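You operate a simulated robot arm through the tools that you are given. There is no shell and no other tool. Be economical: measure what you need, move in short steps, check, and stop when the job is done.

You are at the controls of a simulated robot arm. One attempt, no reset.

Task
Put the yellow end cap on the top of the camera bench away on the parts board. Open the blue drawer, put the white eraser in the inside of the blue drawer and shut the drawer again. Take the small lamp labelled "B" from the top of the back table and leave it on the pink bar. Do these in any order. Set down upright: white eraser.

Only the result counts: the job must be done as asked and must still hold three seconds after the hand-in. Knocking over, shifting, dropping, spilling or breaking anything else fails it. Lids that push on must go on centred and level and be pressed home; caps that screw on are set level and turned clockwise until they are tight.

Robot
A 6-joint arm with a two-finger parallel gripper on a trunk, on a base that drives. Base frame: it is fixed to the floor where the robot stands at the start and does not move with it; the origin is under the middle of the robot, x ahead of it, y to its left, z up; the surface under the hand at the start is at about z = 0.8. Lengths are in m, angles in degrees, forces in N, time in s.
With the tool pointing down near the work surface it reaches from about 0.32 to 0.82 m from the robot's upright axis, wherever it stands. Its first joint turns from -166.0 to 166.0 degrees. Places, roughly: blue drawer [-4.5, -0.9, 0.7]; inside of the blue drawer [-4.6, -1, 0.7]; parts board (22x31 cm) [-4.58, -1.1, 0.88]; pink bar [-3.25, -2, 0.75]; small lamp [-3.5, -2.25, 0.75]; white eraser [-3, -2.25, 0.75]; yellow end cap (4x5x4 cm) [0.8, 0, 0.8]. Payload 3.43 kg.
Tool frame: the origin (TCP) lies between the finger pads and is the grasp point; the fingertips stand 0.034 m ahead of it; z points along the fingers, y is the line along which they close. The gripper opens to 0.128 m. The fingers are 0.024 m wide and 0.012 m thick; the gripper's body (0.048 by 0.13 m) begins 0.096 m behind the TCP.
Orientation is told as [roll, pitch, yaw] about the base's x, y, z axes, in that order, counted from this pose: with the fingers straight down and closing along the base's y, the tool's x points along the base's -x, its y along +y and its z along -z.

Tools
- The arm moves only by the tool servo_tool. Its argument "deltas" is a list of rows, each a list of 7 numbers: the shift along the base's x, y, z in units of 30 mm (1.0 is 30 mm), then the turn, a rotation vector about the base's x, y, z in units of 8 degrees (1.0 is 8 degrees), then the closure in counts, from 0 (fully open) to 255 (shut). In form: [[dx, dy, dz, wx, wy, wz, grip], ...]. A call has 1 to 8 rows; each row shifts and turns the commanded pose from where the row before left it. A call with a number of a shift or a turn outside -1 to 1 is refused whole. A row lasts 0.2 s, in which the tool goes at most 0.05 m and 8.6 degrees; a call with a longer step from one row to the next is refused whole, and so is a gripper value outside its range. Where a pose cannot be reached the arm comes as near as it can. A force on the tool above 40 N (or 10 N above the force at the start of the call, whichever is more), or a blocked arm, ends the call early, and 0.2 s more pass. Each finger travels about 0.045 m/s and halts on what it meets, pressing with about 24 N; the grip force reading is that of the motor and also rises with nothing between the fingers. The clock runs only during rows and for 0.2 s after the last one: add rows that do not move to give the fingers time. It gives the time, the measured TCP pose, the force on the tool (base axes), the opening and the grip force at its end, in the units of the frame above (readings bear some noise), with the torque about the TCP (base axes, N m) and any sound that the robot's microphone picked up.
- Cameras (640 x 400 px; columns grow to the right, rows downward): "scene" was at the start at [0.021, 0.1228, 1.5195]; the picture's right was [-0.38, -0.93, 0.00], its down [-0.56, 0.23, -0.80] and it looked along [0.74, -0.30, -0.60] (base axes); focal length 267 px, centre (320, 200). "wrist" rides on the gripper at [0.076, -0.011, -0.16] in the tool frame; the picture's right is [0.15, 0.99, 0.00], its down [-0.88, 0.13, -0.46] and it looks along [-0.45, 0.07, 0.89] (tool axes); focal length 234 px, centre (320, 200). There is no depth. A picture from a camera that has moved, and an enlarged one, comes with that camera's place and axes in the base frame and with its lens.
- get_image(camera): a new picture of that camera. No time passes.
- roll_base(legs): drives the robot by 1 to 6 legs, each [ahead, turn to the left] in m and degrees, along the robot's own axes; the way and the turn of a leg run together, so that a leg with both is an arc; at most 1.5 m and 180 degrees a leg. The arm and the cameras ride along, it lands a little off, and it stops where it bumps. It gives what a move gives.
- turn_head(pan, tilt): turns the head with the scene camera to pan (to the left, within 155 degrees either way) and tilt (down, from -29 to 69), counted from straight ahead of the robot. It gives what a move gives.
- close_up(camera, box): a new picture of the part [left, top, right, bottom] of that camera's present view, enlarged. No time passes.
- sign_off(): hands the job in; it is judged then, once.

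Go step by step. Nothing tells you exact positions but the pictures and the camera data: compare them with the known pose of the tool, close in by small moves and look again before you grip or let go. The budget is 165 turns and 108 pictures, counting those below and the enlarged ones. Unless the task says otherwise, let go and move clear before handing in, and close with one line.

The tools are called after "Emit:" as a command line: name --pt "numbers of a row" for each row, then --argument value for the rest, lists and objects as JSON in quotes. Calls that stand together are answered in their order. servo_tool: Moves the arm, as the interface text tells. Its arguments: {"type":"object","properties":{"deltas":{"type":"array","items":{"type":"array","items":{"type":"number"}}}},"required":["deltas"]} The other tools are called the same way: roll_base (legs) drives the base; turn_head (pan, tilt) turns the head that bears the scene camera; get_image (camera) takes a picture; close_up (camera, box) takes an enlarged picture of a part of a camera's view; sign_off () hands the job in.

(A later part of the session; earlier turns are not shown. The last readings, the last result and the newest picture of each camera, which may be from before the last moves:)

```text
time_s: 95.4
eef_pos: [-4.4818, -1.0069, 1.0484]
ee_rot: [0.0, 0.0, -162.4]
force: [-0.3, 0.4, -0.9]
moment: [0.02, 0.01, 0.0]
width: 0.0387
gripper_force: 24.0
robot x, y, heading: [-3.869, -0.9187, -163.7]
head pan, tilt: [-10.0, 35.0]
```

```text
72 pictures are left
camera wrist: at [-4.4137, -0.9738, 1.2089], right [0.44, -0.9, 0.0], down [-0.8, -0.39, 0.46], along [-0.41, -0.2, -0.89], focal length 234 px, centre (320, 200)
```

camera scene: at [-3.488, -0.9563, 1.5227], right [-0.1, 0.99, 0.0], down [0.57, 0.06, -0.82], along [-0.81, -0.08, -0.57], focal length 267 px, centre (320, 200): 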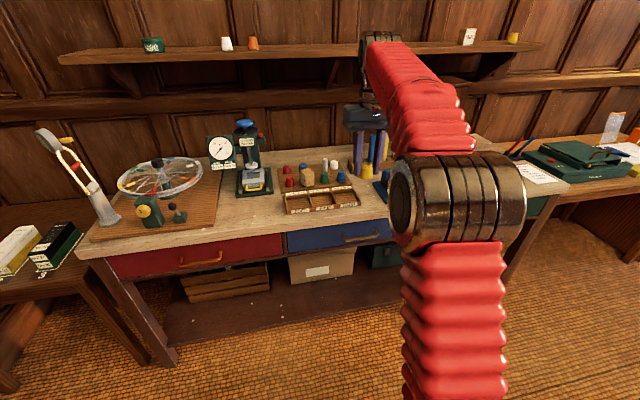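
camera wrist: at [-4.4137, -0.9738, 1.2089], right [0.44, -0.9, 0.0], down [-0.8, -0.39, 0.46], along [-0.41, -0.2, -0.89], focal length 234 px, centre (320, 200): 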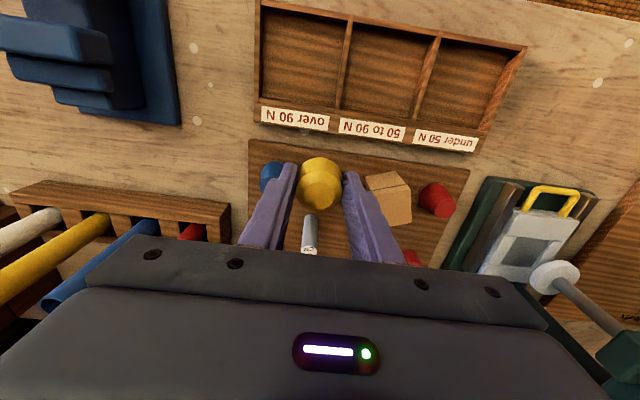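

All clear. I extend over the slot at this height.

Emit:
servo_tool --pt "-0.872 -0.343 0 0 0 0 255" --pt "-0.872 -0.343 0 0 0 0 255" --pt "-0.872 -0.343 0 0 0 0 255" --pt "-0.872 -0.343 0 0 0 0 255" --pt "-0.872 -0.343 0 0 0 0 255" --pt "-0.872 -0.343 0 0 0 0 255" --pt "-0.872 -0.343 0 0 0 0 255" --pt "0 0 0 0 0 0 255"

Emit:
get_image --camera "wrist"

Emit:
get_image --camera "scene"

```text
time_s: 97.2
eef_pos: [-4.6313, -1.0722, 1.0372]
ee_rot: [0.1, 0.1, -162.5]
force: [-0.3, 0.8, -0.4]
moment: [0.03, -0.01, 0.02]
width: 0.0389
gripper_force: 24.8
out of reach, approached as far as the arm can: row 6, 7
robot x, y, heading: [-3.8656, -0.9152, -164.1]
head pan, tilt: [-10.0, 35.0]
```

```text
71 pictures are left
camera wrist: at [-4.562, -1.0391, 1.1972], right [0.44, -0.9, 0.0], down [-0.8, -0.39, 0.46], along [-0.41, -0.2, -0.89], focal length 234 px, centre (320, 200)
```

wrist: 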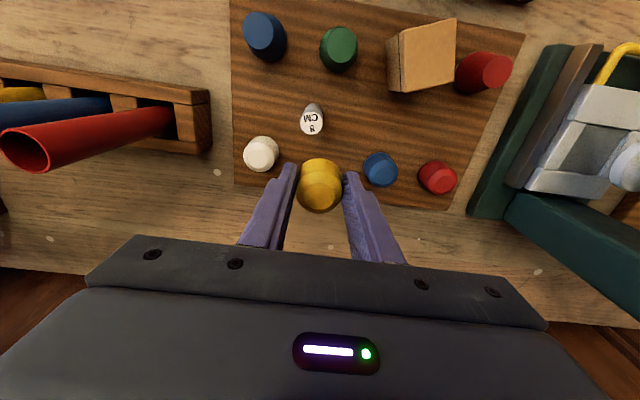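

```text
70 pictures are left
camera scene: at [-3.8561, -1.0617, 1.5228], right [-0.11, 0.99, 0.0], down [0.57, 0.06, -0.82], along [-0.81, -0.09, -0.57], focal length 267 px, centre (320, 200)
```

scene: 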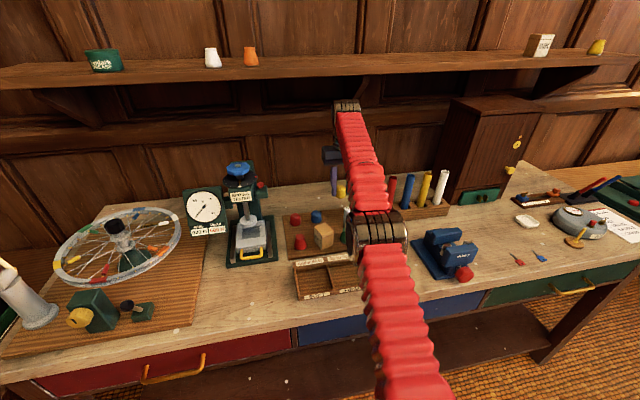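

Just short again. I unbend a bit (back and up), roll 5 cm closer, then redo.

Emit:
servo_tool --pt "0.8 0.22 0.5 0 0 0 255" --pt "0.8 0.22 0.5 0 0 0 255" --pt "0.8 0.22 0.4 0 0 0 255" --pt "0.8 0.22 0 0 0 0 255" --pt "0 0 0 0 0 0 255"

Emit:
roll_base --legs '[[0.05, 0]]'

```text
time_s: 98.4
eef_pos: [-4.5341, -1.0453, 1.0798]
ee_rot: [0.1, 0.1, -162.5]
force: [0.2, 0.4, -0.9]
moment: [0.0, -0.01, 0.02]
width: 0.0389
gripper_force: 23.6
robot x, y, heading: [-3.8674, -0.9187, -164.1]
head pan, tilt: [-10.0, 35.0]
```

```text
time_s: 99.3
eef_pos: [-4.5822, -1.0598, 1.0781]
ee_rot: [0.1, 0.0, -162.5]
force: [0.0, -0.1, -1.0]
moment: [0.0, -0.04, 0.0]
width: 0.0393
gripper_force: 24.5
robot x, y, heading: [-3.9118, -0.9292, -163.9]
head pan, tilt: [-10.0, 35.0]
```

Emit:
servo_tool --pt "0 0 -0.7 0 0 0 255" --pt "-0.7 -0.15 -0.7 0 0 0 255" --pt "-0.7 -0.15 0 0 0 0 255" --pt "-0.7 -0.15 0 0 0 0 255" --pt "-0.7 -0.15 -0.1 0 0 0 255" --pt "0 0 -0.3 0 0 0 255" --pt "0 0 0 0 0 0 255"

Emit:
get_image --camera "wrist"

Emit:
close_up --camera "scene" --box '[240, 120, 460, 260]'

```text
time_s: 101.0
eef_pos: [-4.6679, -1.0782, 1.0261]
ee_rot: [0.1, 0.0, -162.5]
force: [0.4, 0.2, -0.8]
moment: [-0.01, -0.04, 0.0]
width: 0.0389
gripper_force: 24.2
robot x, y, heading: [-3.9174, -0.9322, -164.1]
head pan, tilt: [-10.0, 35.0]
```

```text
69 pictures are left
camera wrist: at [-4.5985, -1.0447, 1.1856], right [0.44, -0.9, 0.0], down [-0.8, -0.39, 0.46], along [-0.41, -0.2, -0.89], focal length 234 px, centre (320, 200)
```

wrist: 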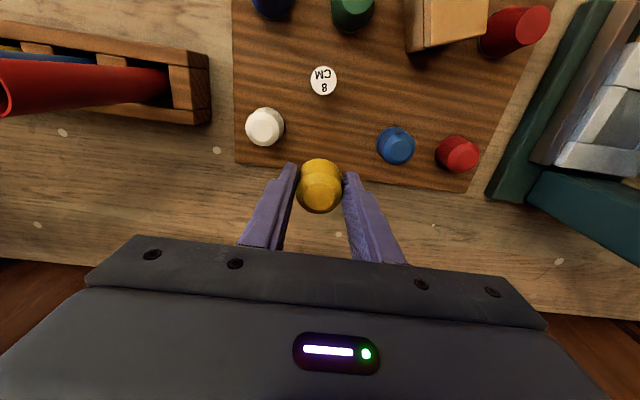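

```text
2.86 times, centred on (350, 190) of scene
camera zoom: at [-3.9034, -1.0753, 1.5228], right [-0.11, 0.99, 0.0], down [0.57, 0.06, -0.82], along [-0.81, -0.09, -0.57], focal length 764 px, centre (234, 229)
```

zoom: 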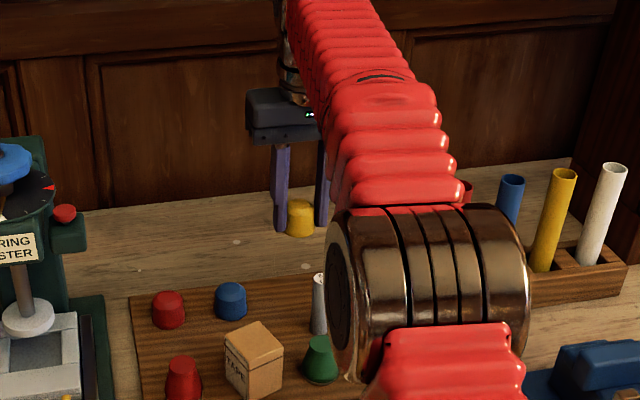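

Over the slot; I adjust 1 cm back toward me and lower to z≈0.94.

Emit:
servo_tool --pt "0.18 -0.05 -0.5 0 0 0 255" --pt "0.18 -0.05 -0.5 0 0 0 255" --pt "0 0 -0.6 0 0 0 255" --pt "0 0 -0.6 0 0 0 255" --pt "0 0 -0.6 0 0 0 255" --pt "0 0 0 0 0 0 255"

Emit:
get_image --camera "wrist"

Emit:
close_up --camera "scene" --box '[240, 150, 420, 270]'

```text
time_s: 102.3
eef_pos: [-4.6559, -1.0804, 0.9418]
ee_rot: [0.1, 0.0, -162.6]
force: [-0.1, 0.8, -0.7]
moment: [0.01, 0.03, 0.0]
width: 0.0387
gripper_force: 24.0
robot x, y, heading: [-3.9145, -0.9278, -163.7]
head pan, tilt: [-10.0, 35.0]
```

```text
67 pictures are left
camera wrist: at [-4.587, -1.0483, 1.1012], right [0.44, -0.9, 0.0], down [-0.8, -0.39, 0.46], along [-0.41, -0.2, -0.89], focal length 234 px, centre (320, 200)
```

wrist: 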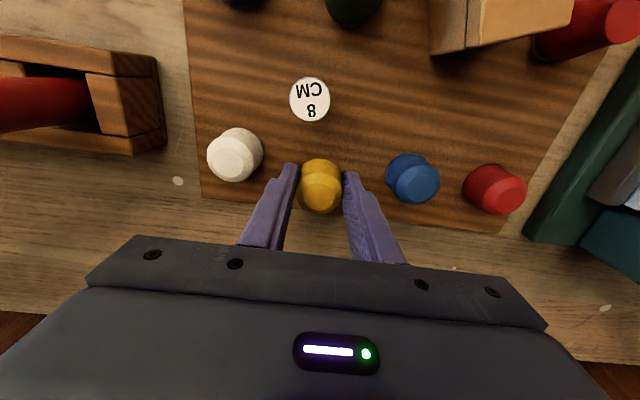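

```text
3.33 times, centred on (330, 210) of scene
camera zoom: at [-3.9034, -1.0753, 1.5228], right [-0.11, 0.99, 0.0], down [0.57, 0.06, -0.82], along [-0.81, -0.09, -0.57], focal length 891 px, centre (287, 167)
```

zoom: 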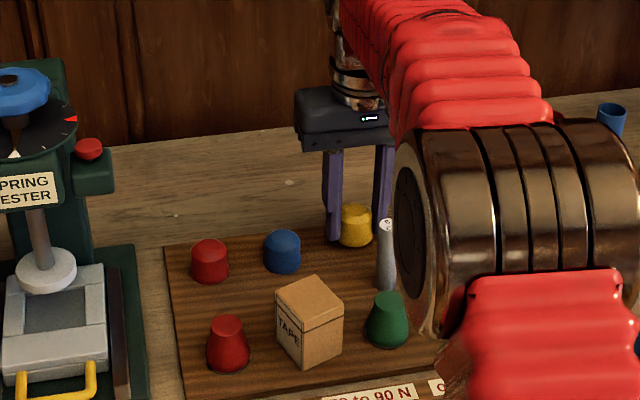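

Aligned between white and blue. I lower gently and watch the force.

Emit:
servo_tool --pt "0 0 -0.2 0 0 0 255" --pt "0 0 -0.2 0 0 0 255" --pt "0 0 -0.1 0 0 0 255" --pt "0 0 0 0 0 0 255"

Emit:
servo_tool --pt "0 0 -0.1 0 0 0 255" --pt "0 0 -0.05 0 0 0 255" --pt "0 0 0 0 0 0 255"

```text
time_s: 103.3
eef_pos: [-4.6556, -1.0806, 0.9294]
ee_rot: [0.1, -0.3, -162.6]
force: [1.4, -0.8, 16.2]
moment: [0.16, -0.08, -0.05]
width: 0.0389
gripper_force: 23.6
robot x, y, heading: [-3.9179, -0.9391, -163.9]
head pan, tilt: [-10.0, 35.0]
```

```text
time_s: 104.2
eef_pos: [-4.6564, -1.0812, 0.9231]
ee_rot: [0.1, -0.1, -162.4]
force: [2.4, -3.8, 30.6]
moment: [0.66, -0.22, -0.11]
width: 0.0388
gripper_force: 23.4
robot x, y, heading: [-3.9158, -0.9327, -163.6]
head pan, tilt: [-10.0, 35.0]
```

Contact at about z=0.93. I relieve the press a little and open partway.

Emit:
servo_tool --pt "0 0 0.15 0 0 0 255" --pt "0 0 0 0 0 0 255" --pt "0 0 0 0 0 0 150" --pt "0 0 0 0 0 0 140" --pt "0 0 0 0 0 0 140"

Emit:
get_image --camera "wrist"

```text
time_s: 105.3
eef_pos: [-4.6569, -1.0815, 0.9279]
ee_rot: [0.0, 0.0, -162.5]
force: [-0.5, 0.2, -0.3]
moment: [-0.02, 0.0, -0.01]
width: 0.058
gripper_force: 0.1
robot x, y, heading: [-3.9204, -0.9346, -163.8]
head pan, tilt: [-10.0, 35.0]
```

```text
65 pictures are left
camera wrist: at [-4.5872, -1.0474, 1.0867], right [0.44, -0.9, 0.0], down [-0.8, -0.39, 0.46], along [-0.41, -0.2, -0.89], focal length 234 px, centre (320, 200)
```

wrist: 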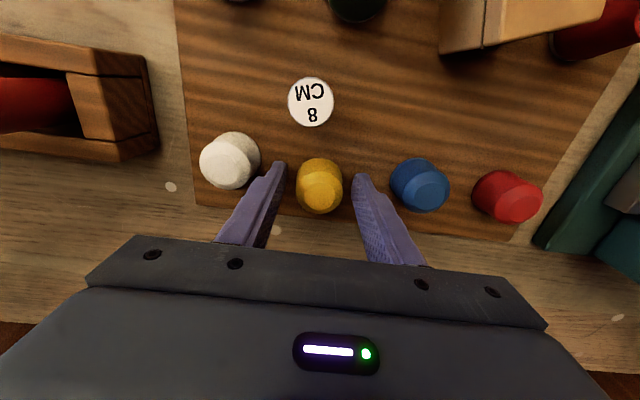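

Released, cap stands in place. I rise straight up and retract.

Emit:
servo_tool --pt "0 0 0.9 0 0 0 140" --pt "0 0 0.9 0 0 0 140" --pt "0 0 0.9 0 0 0 140" --pt "0 0 0.9 0 0 0 140" --pt "0.9 0.25 0.5 0 0 0 140" --pt "0.9 0.25 0 0 0 0 140" --pt "0.9 0.25 0 0 0 0 140" --pt "0.9 0.25 0 0 0 0 140"

Emit:
roll_base --legs '[[-0.4, 0]]'

Emit:
get_image --camera "scene"

```text
time_s: 107.2
eef_pos: [-4.547, -1.0519, 1.0514]
ee_rot: [0.1, -0.1, -162.6]
force: [-0.1, 0.1, -0.3]
moment: [-0.02, -0.04, 0.02]
width: 0.0577
gripper_force: 0.1
robot x, y, heading: [-3.9152, -0.9335, -163.9]
head pan, tilt: [-10.0, 35.0]
```

```text
time_s: 110.2
eef_pos: [-4.1645, -0.9398, 1.0509]
ee_rot: [0.1, 0.0, -162.6]
force: [0.3, -0.5, 0.4]
moment: [0.0, -0.02, 0.01]
width: 0.0574
gripper_force: 0.0
robot x, y, heading: [-3.5352, -0.8232, -163.7]
head pan, tilt: [-10.0, 35.0]
```

```text
64 pictures are left
camera scene: at [-3.5204, -0.9647, 1.5228], right [-0.11, 0.99, 0.0], down [0.57, 0.06, -0.82], along [-0.81, -0.09, -0.57], focal length 267 px, centre (320, 200)
```

scene: 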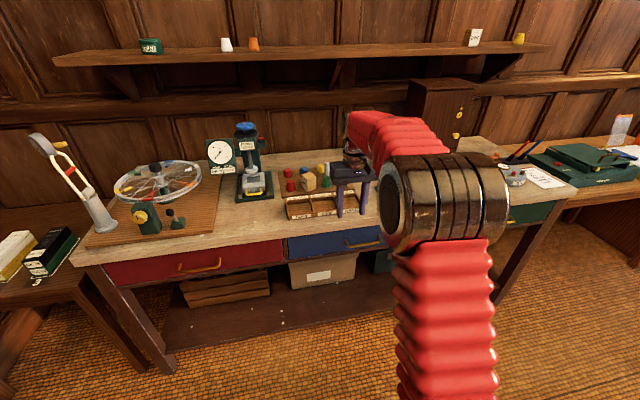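

Next the drawer. I estimate its handle near (-4.31,-0.88,0.78), bench normal at about 18.5°. I align the base, then turn the gripper so it closes across the handle bar.

Emit:
roll_base --legs '[[0.06, 0], [0, 2.3]]'

Emit:
servo_tool --pt "0 0 0 0 0 1 0" --pt "0 0 0 0 0 1 0" --pt "0 0 0 0 0 1 0" --pt "0 0 0 0 0 1 0" --pt "0 0 0 0 0 1 0" --pt "0 0 0 0 0 1 0" --pt "0 0 0 0 0 1 0" --pt "0 0 0 0 0 1 0"

Emit:
servo_tool --pt "0 0.5 0 0 0 1 0" --pt "0 0.5 0 0 0 1 0" --pt "0 0.5 0 0 0 1 0" --pt "0 0.5 0 0 0 0.1 0" --pt "0 0 0 0 0 0 0"

Emit:
get_image --camera "wrist"

Emit:
get_image --camera "scene"

```text
time_s: 111.7
eef_pos: [-4.2173, -0.9825, 1.0513]
ee_rot: [0.0, 0.0, -160.2]
force: [-0.7, -0.1, -0.4]
moment: [0.01, 0.0, -0.02]
width: 0.0577
gripper_force: 0.0
robot x, y, heading: [-3.5913, -0.8387, -161.6]
head pan, tilt: [-10.0, 35.0]
```

```text
time_s: 113.5
eef_pos: [-4.2169, -0.9815, 1.0524]
ee_rot: [0.1, -0.1, -95.9]
force: [0.0, -0.5, -0.5]
moment: [0.01, 0.01, 0.0]
width: 0.1277
gripper_force: 0.0
robot x, y, heading: [-3.5873, -0.8348, -161.9]
head pan, tilt: [-10.0, 35.0]
```

```text
time_s: 114.7
eef_pos: [-4.2168, -0.922, 1.0526]
ee_rot: [0.1, 0.0, -71.3]
force: [-1.1, 0.4, 0.9]
moment: [-0.02, 0.02, -0.03]
width: 0.1279
gripper_force: 0.0
robot x, y, heading: [-3.5924, -0.8355, -162.0]
head pan, tilt: [-10.0, 35.0]
```

```text
63 pictures are left
camera wrist: at [-4.2513, -0.8547, 1.2133], right [0.89, 0.46, 0.0], down [0.4, -0.79, 0.46], along [0.21, -0.41, -0.89], focal length 234 px, centre (320, 200)
```

wrist: 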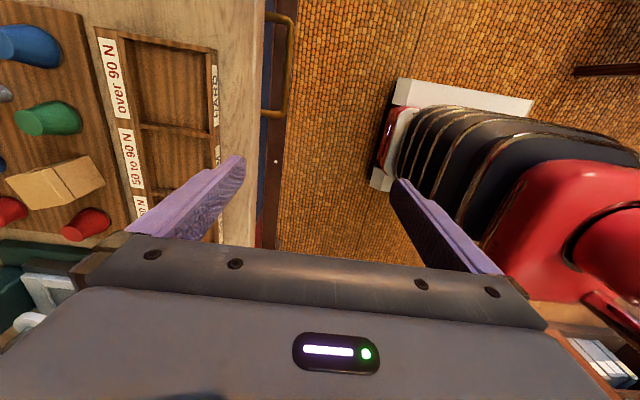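

```text
62 pictures are left
camera scene: at [-3.5731, -0.9787, 1.5228], right [-0.14, 0.99, 0.0], down [0.57, 0.08, -0.82], along [-0.81, -0.12, -0.57], focal length 267 px, centre (320, 200)
```

scene: 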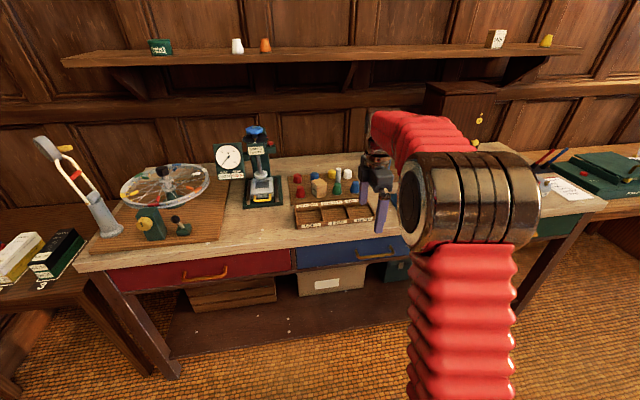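

The handle bar is at about (-4.305,-0.862,0.785), 2–3 cm proud of the drawer front. I tilt the tool 12° and come above it with a narrow opening.

Emit:
servo_tool --pt "-0.3 0.5 -0.6 -0.24 0.71 0 187" --pt "-0.5 0.5 -0.6 -0.24 0.71 0 187" --pt "-0.5 0.5 -0.6 0 0 0 187" --pt "-0.6 0.5 -0.6 0 0 0 187" --pt "-0.55 0.13 -0.6 0 0 0 187" --pt "0 0 -0.6 0 0 0 187" --pt "0 0 -0.6 0 0 0 187" --pt "0 0 0 0 0 0 187"

Emit:
get_image --camera "wrist"

Emit:
close_up --camera "scene" --box '[300, 170, 440, 280]'

```text
time_s: 116.5
eef_pos: [-4.2912, -0.8602, 0.9251]
ee_rot: [-11.8, 0.0, -71.5]
force: [0.2, 0.1, -0.4]
moment: [-0.02, -0.02, -0.01]
width: 0.0342
gripper_force: 0.1
robot x, y, heading: [-3.5899, -0.8383, -161.7]
head pan, tilt: [-10.0, 35.0]
```

```text
61 pictures are left
camera wrist: at [-4.2941, -0.781, 1.0845], right [0.87, 0.45, -0.2], down [0.49, -0.76, 0.42], along [0.03, -0.47, -0.88], focal length 234 px, centre (320, 200)
```

wrist: 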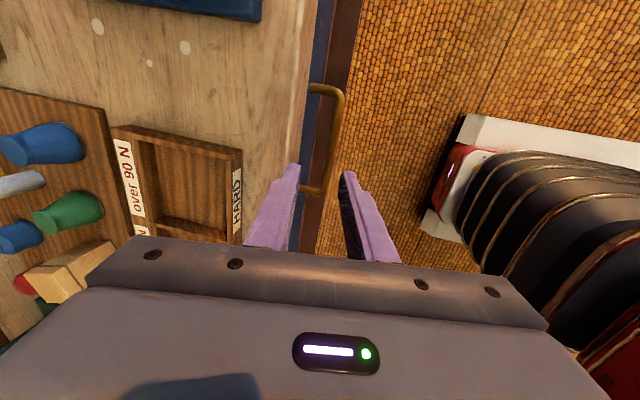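

```text
3.64 times, centred on (370, 225) of scene
camera zoom: at [-3.5732, -0.9787, 1.5228], right [-0.14, 0.99, 0.0], down [0.57, 0.08, -0.82], along [-0.81, -0.12, -0.57], focal length 972 px, centre (138, 109)
```

zoom: 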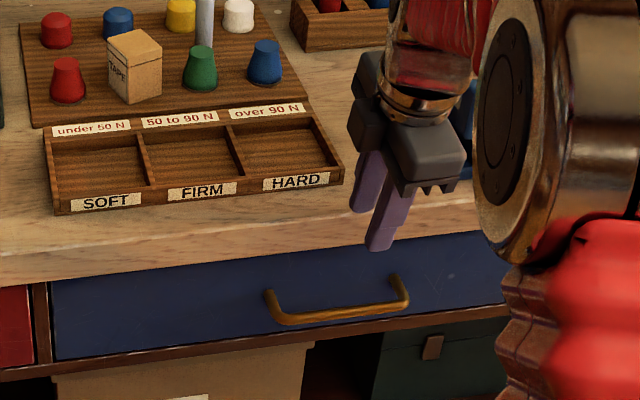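

The bar sits at about (-4.306,-0.862,0.777); the tool is aligned. I descend most of the way and check.

Emit:
servo_tool --pt "0 0 -0.7 0 0 0 187" --pt "0 0 -0.7 0 0 0 187" --pt "0 0 -0.7 0 0 0 187" --pt "0 0 -0.6 0 0 0 187" --pt "0 0 0 0 0 0 187"

Emit:
get_image --camera "wrist"

Emit:
close_up --camera "scene" --box '[320, 190, 430, 280]'

```text
time_s: 117.7
eef_pos: [-4.2908, -0.858, 0.8456]
ee_rot: [-12.0, 0.0, -71.4]
force: [0.2, -0.8, -1.3]
moment: [0.02, 0.0, -0.01]
width: 0.0344
gripper_force: 0.1
robot x, y, heading: [-3.5902, -0.8348, -161.7]
head pan, tilt: [-10.0, 35.0]
```

```text
59 pictures are left
camera wrist: at [-4.2947, -0.7795, 1.005], right [0.87, 0.45, -0.2], down [0.49, -0.76, 0.42], along [0.03, -0.47, -0.88], focal length 234 px, centre (320, 200)
```

wrist: 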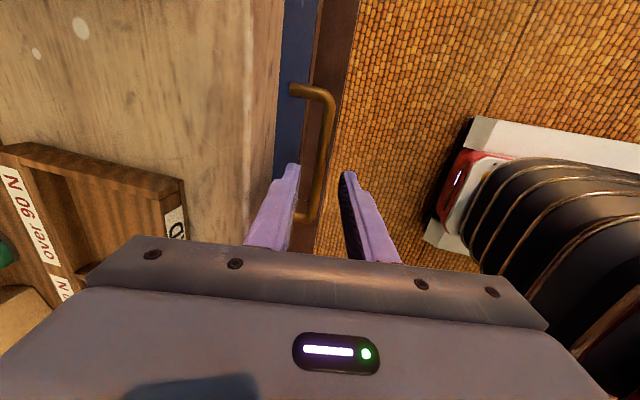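

```text
4.44 times, centred on (375, 235) of scene
camera zoom: at [-3.5732, -0.9787, 1.5228], right [-0.14, 0.99, 0.0], down [0.57, 0.08, -0.82], along [-0.81, -0.12, -0.57], focal length 1188 px, centre (76, 44)
```

zoom: 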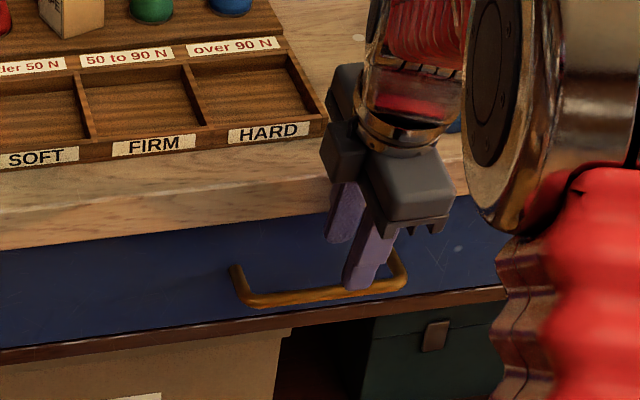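

Bar passes between the fingers. I descend the last 5 cm watching the force.

Emit:
servo_tool --pt "0 -0.1 -0.6 0 0 0 187" --pt "0 -0.1 -0.6 0 0 0 187" --pt "0 0 -0.5 0 0 0 187" --pt "0 0 0 0 0 0 187"

Emit:
get_image --camera "wrist"

Emit:
close_up --camera "scene" --box '[320, 200, 430, 290]'

```text
time_s: 118.7
eef_pos: [-4.2901, -0.8646, 0.794]
ee_rot: [-11.9, 0.0, -71.5]
force: [-0.4, 0.5, -0.3]
moment: [-0.01, 0.01, 0.01]
width: 0.0342
gripper_force: 0.0
robot x, y, heading: [-3.5928, -0.8353, -161.7]
head pan, tilt: [-10.0, 35.0]
```

```text
57 pictures are left
camera wrist: at [-4.2939, -0.7867, 0.9532], right [0.87, 0.45, -0.2], down [0.49, -0.76, 0.42], along [0.03, -0.47, -0.88], focal length 234 px, centre (320, 200)
```

wrist: 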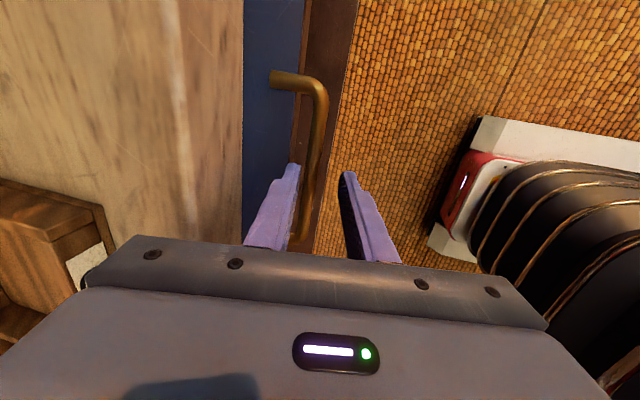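

```text
4.44 times, centred on (375, 245) of scene
camera zoom: at [-3.5732, -0.9787, 1.5228], right [-0.14, 0.99, 0.0], down [0.57, 0.08, -0.82], along [-0.81, -0.12, -0.57], focal length 1188 px, centre (76, 0)
```

zoom: 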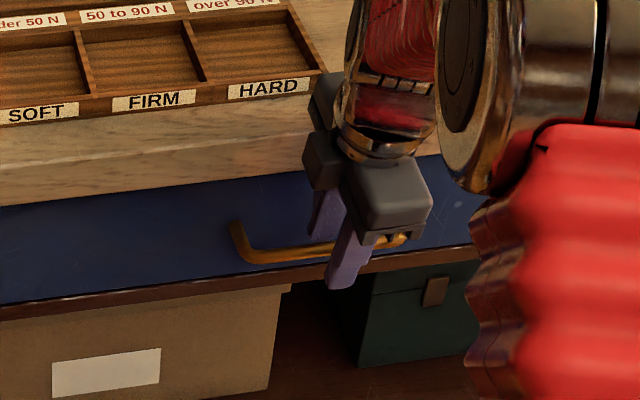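

The bar is between the fingers with the rear finger behind it. I close.

Emit:
servo_tool --pt "0 0 0 0 0 0 220" --pt "0 0 0 0 0 0 255" --pt "0 0 0 0 0 0 255" --pt "0 0 0 0 0 0 255"

```text
time_s: 119.7
eef_pos: [-4.2916, -0.8652, 0.7951]
ee_rot: [-12.0, 0.0, -71.4]
force: [0.1, -1.6, 13.9]
moment: [-0.41, -0.07, -0.29]
width: 0.0116
gripper_force: 45.2
robot x, y, heading: [-3.5905, -0.835, -161.5]
head pan, tilt: [-10.0, 35.0]
```

Firm grip on the handle. I pull the drawer out with the arm along its normal.

Emit:
servo_tool --pt "0.5 0.167 0 0 0 0 255" --pt "0.7 0.234 0 0 0 0 255" --pt "0.7 0.234 0 0 0 0 255" --pt "0.7 0.234 0 0 0 0 255" --pt "0 0 0 0 0 0 255"

Emit:
get_image --camera "scene"

```text
time_s: 120.9
eef_pos: [-4.2115, -0.8394, 0.795]
ee_rot: [-11.8, -0.1, -71.3]
force: [8.4, -20.0, 32.2]
moment: [-1.47, -0.3, -0.08]
width: 0.0116
gripper_force: 45.0
robot x, y, heading: [-3.5908, -0.8366, -161.7]
head pan, tilt: [-10.0, 35.0]
```

```text
55 pictures are left
camera scene: at [-3.5719, -0.9789, 1.5227], right [-0.14, 0.99, 0.0], down [0.57, 0.08, -0.82], along [-0.81, -0.12, -0.57], focal length 267 px, centre (320, 200)
```

scene: 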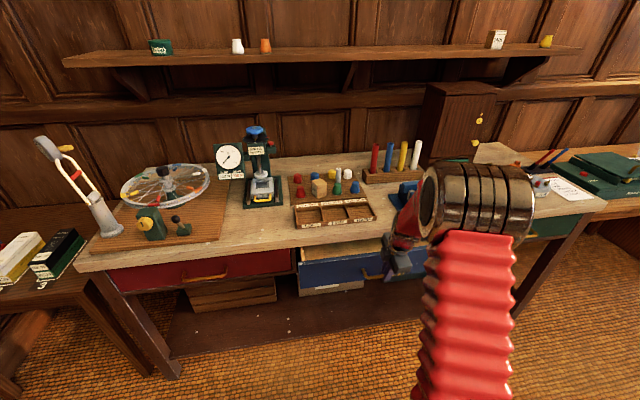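

The drawer slides out. There is some side load, so I ease it and continue pulling at a slightly smaller angle.

Emit:
servo_tool --pt "0.5 0.03 0.07 0 0 0 255" --pt "0.7 0.17 0 0 0 0 255" --pt "0.7 0.18 0 0 0 0 255" --pt "0.7 0.18 0 0 0 0 255" --pt "0 0 0 0 0 0 255"

Emit:
get_image --camera "scene"

```text
time_s: 122.1
eef_pos: [-4.1333, -0.8192, 0.7954]
ee_rot: [-11.8, 0.0, -71.4]
force: [-13.4, 43.9, -6.2]
moment: [1.33, 0.38, -0.48]
width: 0.0116
gripper_force: 45.1
robot x, y, heading: [-3.59, -0.8361, -162.0]
head pan, tilt: [-10.0, 35.0]
```

```text
54 pictures are left
camera scene: at [-3.5736, -0.9779, 1.5229], right [-0.14, 0.99, 0.0], down [0.57, 0.08, -0.82], along [-0.81, -0.12, -0.57], focal length 267 px, centre (320, 200)
```

scene: 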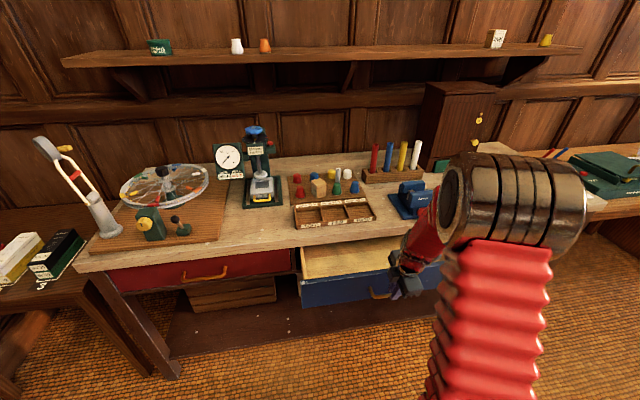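

Side load is now the other way; true direction is ~17.5°. I correct and pull about 6 cm more.

Emit:
servo_tool --pt "0.1 0.13 0 0 0 0 255" --pt "0.6 0.19 0 0 0 0 255" --pt "0.7 0.22 0 0 0 0 255" --pt "0.6 0.19 0 0 0 0 255" --pt "0 0 0 0 0 0 255"

Emit:
close_up --camera "scene" --box '[260, 200, 480, 340]'

```text
time_s: 123.3
eef_pos: [-4.0729, -0.7999, 0.7968]
ee_rot: [-11.9, 0.0, -71.3]
force: [1.8, -1.9, 16.7]
moment: [-0.88, -0.21, -0.22]
width: 0.0116
gripper_force: 45.6
robot x, y, heading: [-3.594, -0.836, -161.8]
head pan, tilt: [-10.0, 35.0]
```

```text
2.86 times, centred on (370, 270) of scene
camera zoom: at [-3.5725, -0.9785, 1.5228], right [-0.14, 0.99, 0.0], down [0.57, 0.08, -0.82], along [-0.81, -0.12, -0.57], focal length 764 px, centre (177, 0)
```

zoom: 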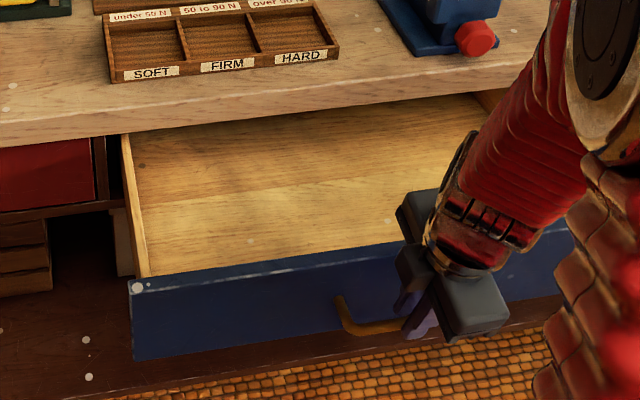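

Open by ~0.22 m, empty inside. I release the handle, rise and retract.

Emit:
servo_tool --pt "0 0 0 0 0 0 200" --pt "0 0 0 0 0 0 187" --pt "0 0 0.8 0 0 0 187" --pt "0 0 0.8 0 0 0 187" --pt "0 0 0.9 0 0 0 187" --pt "0 0 1 0 0 0 187" --pt "0 0 1 0 0 0 187" --pt "0 0 1 0 0 0 187"

Emit:
servo_tool --pt "0 0 1 0.24 -0.71 -1 0" --pt "0 0 1 0.24 -0.71 -1 0" --pt "0 0 1 0 0 -1 0" --pt "0 0 0 0 0 -1 0" --pt "0 0 0 0 0 -1 0" --pt "0 0 0 0 0 -1 0" --pt "0 0 0 0 0 -1 0" --pt "0 0 0 0 0 -1 0"

Emit:
servo_tool --pt "0 0 0 0 0 -1 0" --pt "0 0 0 0 0 -1 0" --pt "0 0 0 0 0 -1 0" --pt "0 0 0 0 0 -0.3 0"

Emit:
turn_head --pan 60 --tilt 30

Emit:
get_image --camera "scene"

```text
time_s: 125.1
eef_pos: [-4.0759, -0.7992, 0.9623]
ee_rot: [-11.8, -0.1, -71.4]
force: [0.5, 0.5, -0.7]
moment: [-0.05, -0.03, 0.02]
width: 0.0344
gripper_force: 0.0
robot x, y, heading: [-3.5927, -0.8339, -161.8]
head pan, tilt: [-10.0, 35.0]
```

```text
refused: row 1 steps farther than a row can; nothing moved
```

```text
time_s: 126.1
eef_pos: [-4.0747, -0.7993, 0.9615]
ee_rot: [-11.9, 0.0, -97.9]
force: [0.0, 0.8, -0.2]
moment: [-0.01, 0.02, 0.03]
width: 0.1233
gripper_force: 0.0
robot x, y, heading: [-3.5907, -0.8353, -161.5]
head pan, tilt: [-10.0, 35.0]
```

```text
time_s: 127.5
eef_pos: [-4.0747, -0.7986, 0.9621]
ee_rot: [-12.0, 0.0, -97.8]
force: [0.0, 0.3, 0.3]
moment: [0.02, -0.01, 0.02]
width: 0.1281
gripper_force: 0.1
robot x, y, heading: [-3.5863, -0.8406, -161.8]
head pan, tilt: [60.0, 30.0]
```

```text
52 pictures are left
camera scene: at [-3.5042, -1.0544, 1.5306], right [-0.98, 0.2, 0.0], down [0.1, 0.49, -0.87], along [-0.18, -0.85, -0.5], focal length 267 px, centre (320, 200)
```

scene: 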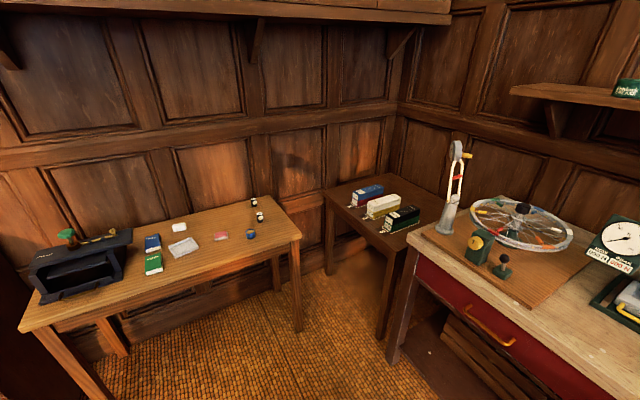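

The back table is in view. I level the tool and enlarge the table.

Emit:
servo_tool --pt "0 0 1 -0.103 -0.74 0 0" --pt "0 0 1 -0.103 -0.74 0 0" --pt "0 0 1 0 0 -0.5 0" --pt "0 0 0 0 0 -1 0" --pt "0 0 0 0 0 -1 0" --pt "0 0 0 0 0 -1 0" --pt "0 0 0 0 0 -1 0" --pt "0 0 0 0 0 -1 0"

Emit:
servo_tool --pt "0 0 0 0 0 -1 0" --pt "0 0 0 0 0 -1 0" --pt "0 0 0 0 0 -0.5 0"

Emit:
close_up --camera "scene" --box '[120, 180, 300, 290]'

```text
time_s: 129.3
eef_pos: [-4.0739, -0.8002, 1.0505]
ee_rot: [0.1, -0.2, -141.9]
force: [0.4, 0.7, 0.1]
moment: [-0.01, -0.01, 0.0]
width: 0.1278
gripper_force: 0.1
robot x, y, heading: [-3.5949, -0.8346, -162.2]
head pan, tilt: [60.0, 30.0]
```

```text
time_s: 130.2
eef_pos: [-4.0739, -0.7997, 1.052]
ee_rot: [0.1, 0.0, -161.9]
force: [0.1, -0.8, -0.1]
moment: [0.01, 0.0, -0.01]
width: 0.1277
gripper_force: 0.0
robot x, y, heading: [-3.5924, -0.8361, -161.5]
head pan, tilt: [60.0, 30.0]
```

```text
3.56 times, centred on (210, 235) of scene
camera zoom: at [-3.5041, -1.0544, 1.5306], right [-0.98, 0.2, 0.0], down [0.1, 0.49, -0.87], along [-0.18, -0.85, -0.5], focal length 951 px, centre (711, 76)
```

zoom: 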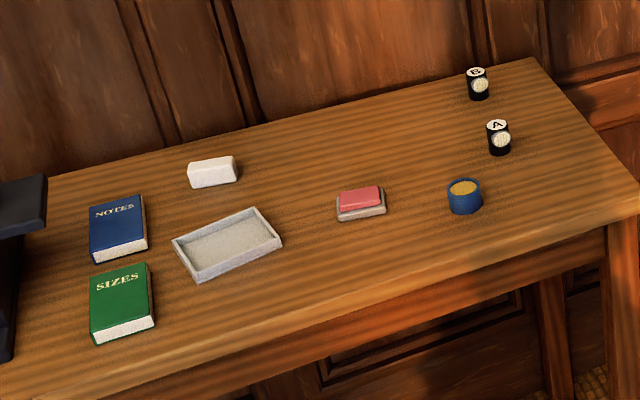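

Lamp B is about (-3.41,-2.40), pink bar (-3.26,-2.12), eraser (-3.05,-2.24). I drive to a stand in front of the table, facing it on heading -72.5°.

Emit:
roll_base --legs '[[-0.1, 0], [0, 37], [0, 38], [0.74, 0], [0, 14.4]]'

Emit:
turn_head --pan 15 --tilt 45

Emit:
get_image --camera "scene"

Emit:
get_image --camera "wrist"

```text
time_s: 142.4
eef_pos: [-3.5128, -2.0436, 1.0521]
ee_rot: [0.2, 0.0, -73.1]
force: [0.1, 0.1, -0.4]
moment: [-0.01, 0.02, 0.01]
width: 0.1281
gripper_force: 0.1
robot x, y, heading: [-3.481, -1.5699, -73.2]
head pan, tilt: [60.0, 30.0]
```

```text
time_s: 143.5
eef_pos: [-3.5134, -2.0433, 1.0524]
ee_rot: [0.1, 0.1, -73.2]
force: [0.2, 1.0, -0.7]
moment: [-0.04, 0.01, -0.01]
width: 0.1278
gripper_force: 0.1
robot x, y, heading: [-3.4798, -1.5643, -73.2]
head pan, tilt: [15.0, 45.0]
```

```text
50 pictures are left
camera scene: at [-3.3063, -1.5324, 1.508], right [-0.85, -0.53, 0.0], down [-0.37, 0.6, -0.71], along [0.37, -0.6, -0.71], focal length 267 px, centre (320, 200)
```

scene: 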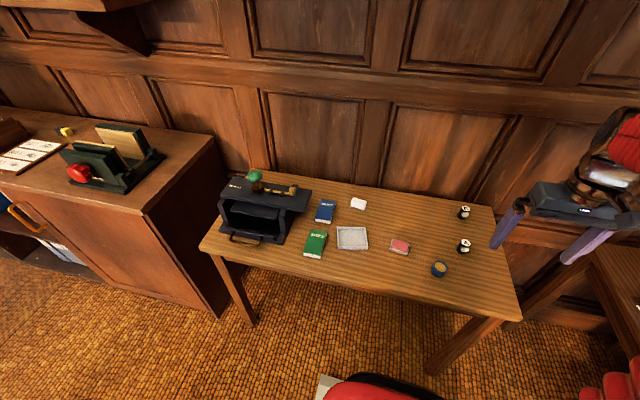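

```text
49 pictures are left
camera wrist: at [-3.5459, -1.9743, 1.2122], right [0.9, 0.43, 0.0], down [0.38, -0.81, 0.46], along [0.2, -0.41, -0.89], focal length 234 px, centre (320, 200)
```

wrist: 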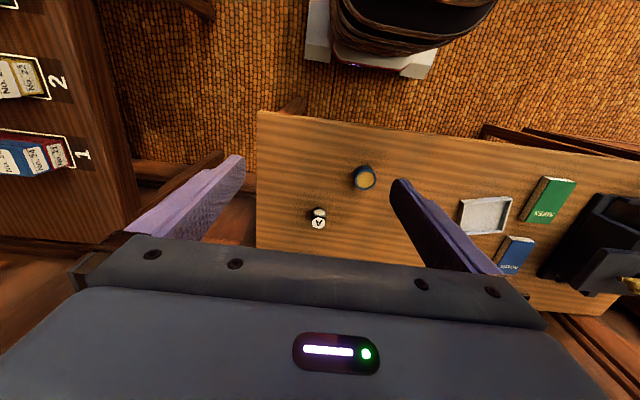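

Emit:
close_up --camera "scene" --box '[300, 180, 500, 300]'

```text
3.20 times, centred on (400, 240) of scene
camera zoom: at [-3.3063, -1.5324, 1.508], right [-0.85, -0.53, 0.0], down [-0.37, 0.6, -0.71], along [0.37, -0.6, -0.71], focal length 856 px, centre (64, 72)
```

zoom: 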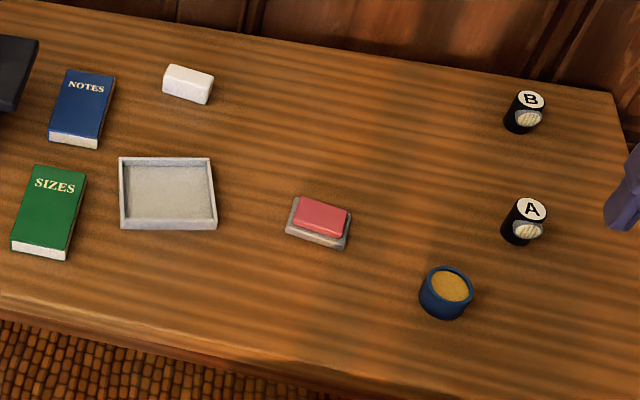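

I roll 5 cm nearer and move above lamp B with fingers open.

Emit:
roll_base --legs '[[0.05, 0]]'

Emit:
servo_tool --pt "0.3 -0.94 -0.4 0 0 0 80" --pt "0.3 -0.94 -0.4 0 0 0 80" --pt "0.3 -0.94 -0.4 0 0 0 80" --pt "0.3 -0.94 -0.4 0 0 0 80" --pt "0.3 -0.94 -0.4 0 0 0 80" --pt "0.3 -0.94 -0.4 0 0 0 80" --pt "0.3 -0.94 -0.4 0 0 0 80" --pt "0.3 -0.94 -0.4 0 0 0 80"

Emit:
get_image --camera "wrist"

```text
time_s: 144.5
eef_pos: [-3.4993, -2.0914, 1.0515]
ee_rot: [0.0, 0.0, -73.3]
force: [0.1, 0.6, -0.2]
moment: [0.0, -0.03, 0.0]
width: 0.1279
gripper_force: 0.0
robot x, y, heading: [-3.469, -1.6119, -73.6]
head pan, tilt: [15.0, 45.0]
```

```text
time_s: 146.3
eef_pos: [-3.4259, -2.3171, 0.9585]
ee_rot: [0.1, 0.0, -73.2]
force: [-0.7, -0.7, 0.7]
moment: [-0.02, 0.0, -0.01]
width: 0.088
gripper_force: 0.0
robot x, y, heading: [-3.4653, -1.6132, -73.3]
head pan, tilt: [15.0, 45.0]
```

```text
47 pictures are left
camera wrist: at [-3.4582, -2.2479, 1.1171], right [0.9, 0.43, 0.0], down [0.38, -0.8, 0.46], along [0.2, -0.41, -0.89], focal length 234 px, centre (320, 200)
```

wrist: 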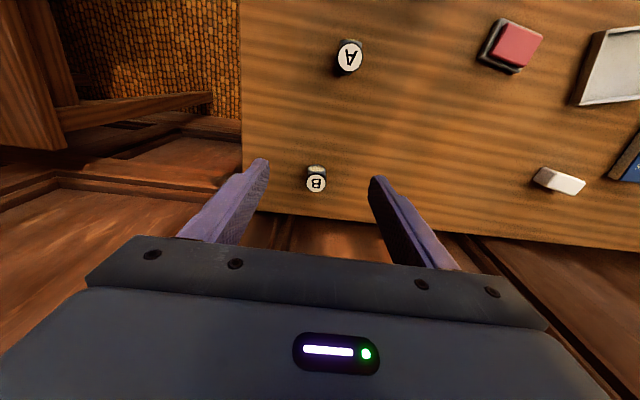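

Lamp B at (-3.404,-2.371). I go over it, lower in two stages.

Emit:
servo_tool --pt "0.37 -0.9 0 0 0 0 100" --pt "0.37 -0.9 -0.5 0 0 0 100" --pt "0 0 -0.9 0 0 0 100" --pt "0 0 -0.9 0 0 0 100" --pt "0 0 -0.9 0 0 0 100" --pt "0 0 0 0 0 0 100"

Emit:
get_image --camera "wrist"

Emit:
close_up --camera "scene" --box '[380, 170, 540, 290]'

```text
time_s: 147.7
eef_pos: [-3.4042, -2.3699, 0.8616]
ee_rot: [0.1, -0.1, -73.2]
force: [-0.6, -0.6, -0.3]
moment: [-0.01, 0.02, -0.03]
width: 0.0776
gripper_force: 0.0
robot x, y, heading: [-3.4674, -1.615, -73.0]
head pan, tilt: [15.0, 45.0]
```

```text
46 pictures are left
camera wrist: at [-3.4375, -2.3012, 1.0207], right [0.9, 0.43, 0.0], down [0.38, -0.81, 0.46], along [0.2, -0.41, -0.89], focal length 234 px, centre (320, 200)
```

wrist: 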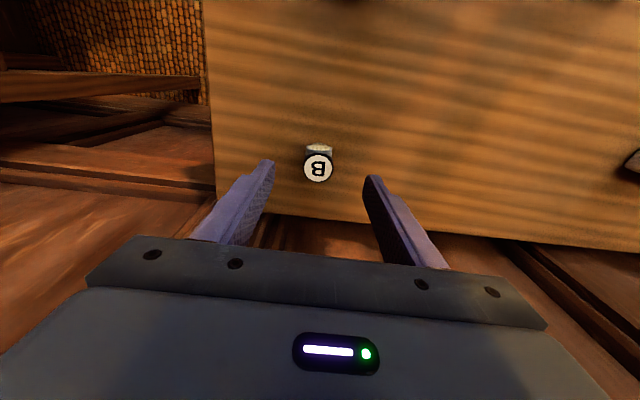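

```text
3.33 times, centred on (460, 230) of scene
camera zoom: at [-3.2918, -1.5807, 1.508], right [-0.85, -0.53, 0.0], down [-0.37, 0.6, -0.71], along [0.37, -0.6, -0.71], focal length 891 px, centre (-147, 100)
```

zoom: 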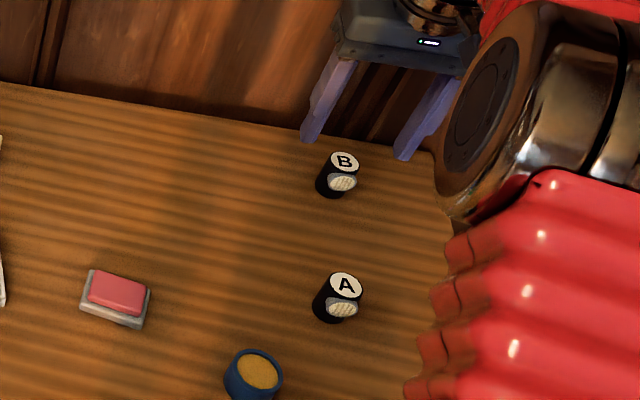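

Centred. I lower and grip.

Emit:
servo_tool --pt "0 -0.05 -0.8 0 0 0 100" --pt "0 0 -0.8 0 0 0 100" --pt "0 0 -0.65 0 0 0 100" --pt "0 0 0 0 0 0 140" --pt "0 0 0 0 0 0 200" --pt "0 0 0 0 0 0 255" --pt "0 0 0 0 0 0 255" --pt "0 0 0 0 0 0 255"

Emit:
get_image --camera "wrist"

```text
time_s: 149.5
eef_pos: [-3.4059, -2.3723, 0.7938]
ee_rot: [0.1, -0.1, -73.2]
force: [-4.4, -1.4, 6.4]
moment: [-0.02, 0.33, 0.05]
width: 0.03
gripper_force: 23.6
robot x, y, heading: [-3.468, -1.6128, -73.4]
head pan, tilt: [15.0, 45.0]
```

```text
44 pictures are left
camera wrist: at [-3.4374, -2.3035, 0.9539], right [0.9, 0.43, 0.0], down [0.38, -0.8, 0.46], along [0.2, -0.41, -0.89], focal length 234 px, centre (320, 200)
```

wrist: 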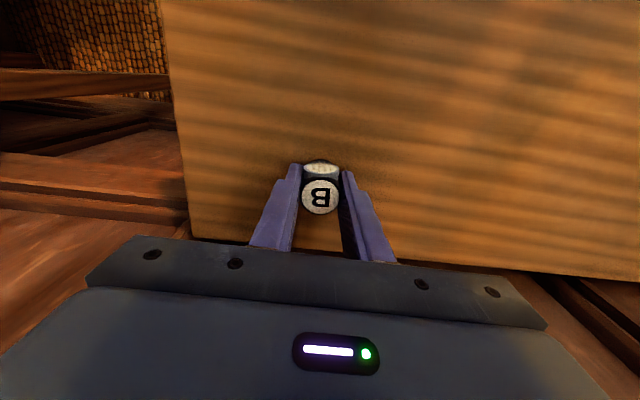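

Lamp B gripped. I lift and carry it over toward the pink bar.

Emit:
servo_tool --pt "0 0 0.8 0 0 0 255" --pt "0 0 1 0 0 0 255" --pt "0 0 1 0 0 0 255" --pt "0 0 1 0 0 0 255" --pt "0.5 0.8 0.5 0 0 0 255" --pt "0.5 0.8 0 0 0 0 255" --pt "0.5 0.8 0 0 0 0 255" --pt "0.5 0.8 0 0 0 0 255"

Emit:
servo_tool --pt "0.5 0.9 0 0 0 0 255" --pt "0.5 0.9 0 0 0 0 255" --pt "0.5 0.9 0 0 0 0 255" --pt "0.5 0.9 0 0 0 0 255" --pt "0.5 0.3 0 0 0 0 255" --pt "0 0 0 0 0 0 255"

Emit:
get_image --camera "wrist"

Emit:
close_up --camera "scene" --box '[340, 180, 480, 290]'

```text
time_s: 151.3
eef_pos: [-3.3446, -2.2752, 0.9231]
ee_rot: [0.2, 0.0, -73.2]
force: [0.1, 0.2, -0.2]
moment: [0.03, 0.06, 0.03]
width: 0.0299
gripper_force: 23.9
robot x, y, heading: [-3.465, -1.6125, -73.3]
head pan, tilt: [15.0, 45.0]
```

```text
time_s: 152.7
eef_pos: [-3.2697, -2.158, 0.9223]
ee_rot: [0.1, -0.1, -73.2]
force: [-0.6, 0.3, -1.2]
moment: [0.01, -0.01, 0.0]
width: 0.0294
gripper_force: 23.6
robot x, y, heading: [-3.4695, -1.6094, -73.2]
head pan, tilt: [15.0, 45.0]
```

```text
43 pictures are left
camera wrist: at [-3.3018, -2.0892, 1.082], right [0.9, 0.43, 0.0], down [0.38, -0.81, 0.46], along [0.2, -0.41, -0.89], focal length 234 px, centre (320, 200)
```

wrist: 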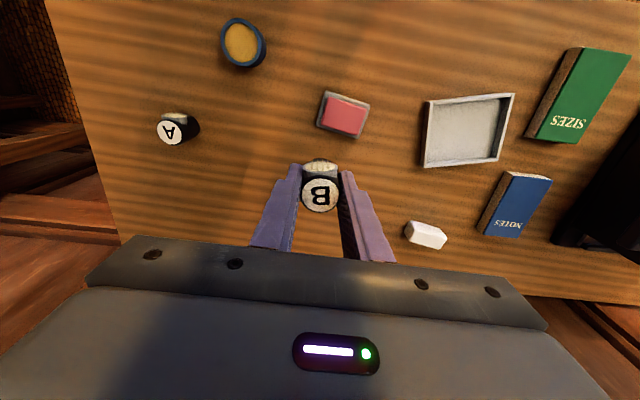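

```text
3.64 times, centred on (410, 235) of scene
camera zoom: at [-3.2919, -1.5805, 1.508], right [-0.85, -0.53, 0.0], down [-0.37, 0.6, -0.71], along [0.37, -0.6, -0.71], focal length 972 px, centre (-7, 73)
```

zoom: 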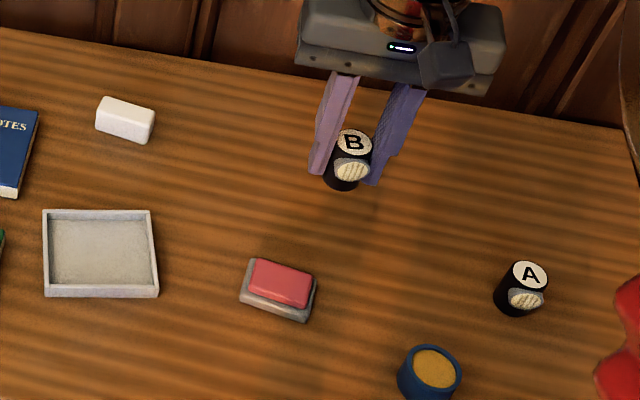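

Pink bar top centre is (-3.258,-2.111, ~0.78). I centre over it and lower close.

Emit:
servo_tool --pt "0.2 0.78 0 0 0 0 255" --pt "0.19 0.79 0 0 0 0 255" --pt "0 0 -0.7 0 0 0 255" --pt "0 0 -0.7 0 0 0 255" --pt "0 0 -0.7 0 0 0 255" --pt "0 0 -0.5 0 0 0 255" --pt "0 0 0 0 0 0 255"

Emit:
get_image --camera "wrist"

Emit:
close_up --camera "scene" --box '[360, 200, 440, 270]'

```text
time_s: 154.3
eef_pos: [-3.2569, -2.1115, 0.8452]
ee_rot: [0.0, 0.0, -73.2]
force: [-0.3, 0.1, -0.8]
moment: [0.03, 0.03, -0.02]
width: 0.0295
gripper_force: 24.3
robot x, y, heading: [-3.4686, -1.6107, -73.2]
head pan, tilt: [15.0, 45.0]
```

```text
41 pictures are left
camera wrist: at [-3.2899, -2.0421, 1.0046], right [0.9, 0.43, 0.0], down [0.38, -0.81, 0.46], along [0.2, -0.41, -0.89], focal length 234 px, centre (320, 200)
```

wrist: 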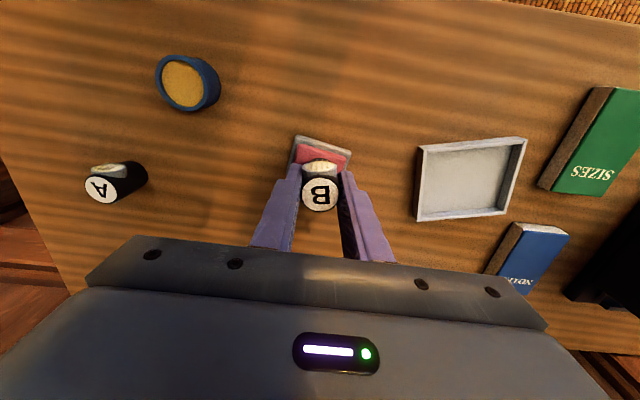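

```text
5.71 times, centred on (400, 235) of scene
camera zoom: at [-3.2919, -1.5804, 1.508], right [-0.85, -0.53, 0.0], down [-0.37, 0.6, -0.71], along [0.37, -0.6, -0.71], focal length 1528 px, centre (-137, 0)
```

zoom: 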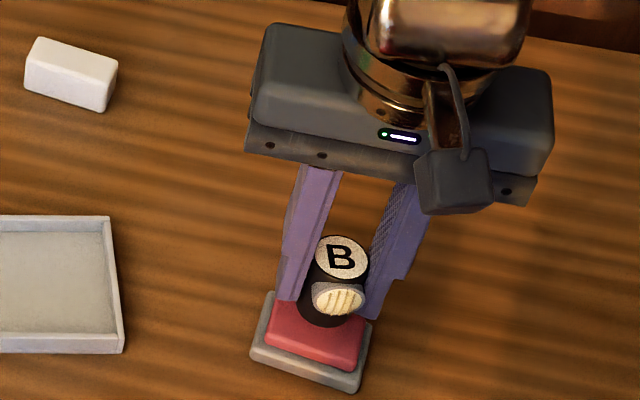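

Lined up. I lower gently in small steps to contact.

Emit:
servo_tool --pt "0 0 -0.25 0 0 0 255" --pt "0 0 -0.25 0 0 0 255" --pt "0 0 0 0 0 0 255"

Emit:
servo_tool --pt "0 0 -0.1 0 0 0 255" --pt "0 0 0 0 0 0 255"

Emit:
servo_tool --pt "0 0 -0.1 0 0 0 255" --pt "0 0 0 0 0 0 255"

```text
time_s: 155.1
eef_pos: [-3.2569, -2.1103, 0.8294]
ee_rot: [0.1, 0.0, -73.2]
force: [-0.4, -0.9, -0.9]
moment: [0.0, 0.01, 0.01]
width: 0.0293
gripper_force: 24.2
robot x, y, heading: [-3.4732, -1.6141, -73.1]
head pan, tilt: [15.0, 45.0]
```

```text
time_s: 155.7
eef_pos: [-3.2576, -2.111, 0.8265]
ee_rot: [0.1, 0.0, -73.2]
force: [-0.6, 0.2, -0.5]
moment: [-0.01, -0.01, -0.01]
width: 0.0294
gripper_force: 24.3
robot x, y, heading: [-3.4644, -1.6116, -73.2]
head pan, tilt: [15.0, 45.0]
```

```text
time_s: 156.3
eef_pos: [-3.2566, -2.1123, 0.8222]
ee_rot: [0.2, 0.0, -73.2]
force: [1.1, 0.3, -0.2]
moment: [-0.03, 0.03, 0.0]
width: 0.0295
gripper_force: 24.3
robot x, y, heading: [-3.469, -1.613, -73.1]
head pan, tilt: [15.0, 45.0]
```

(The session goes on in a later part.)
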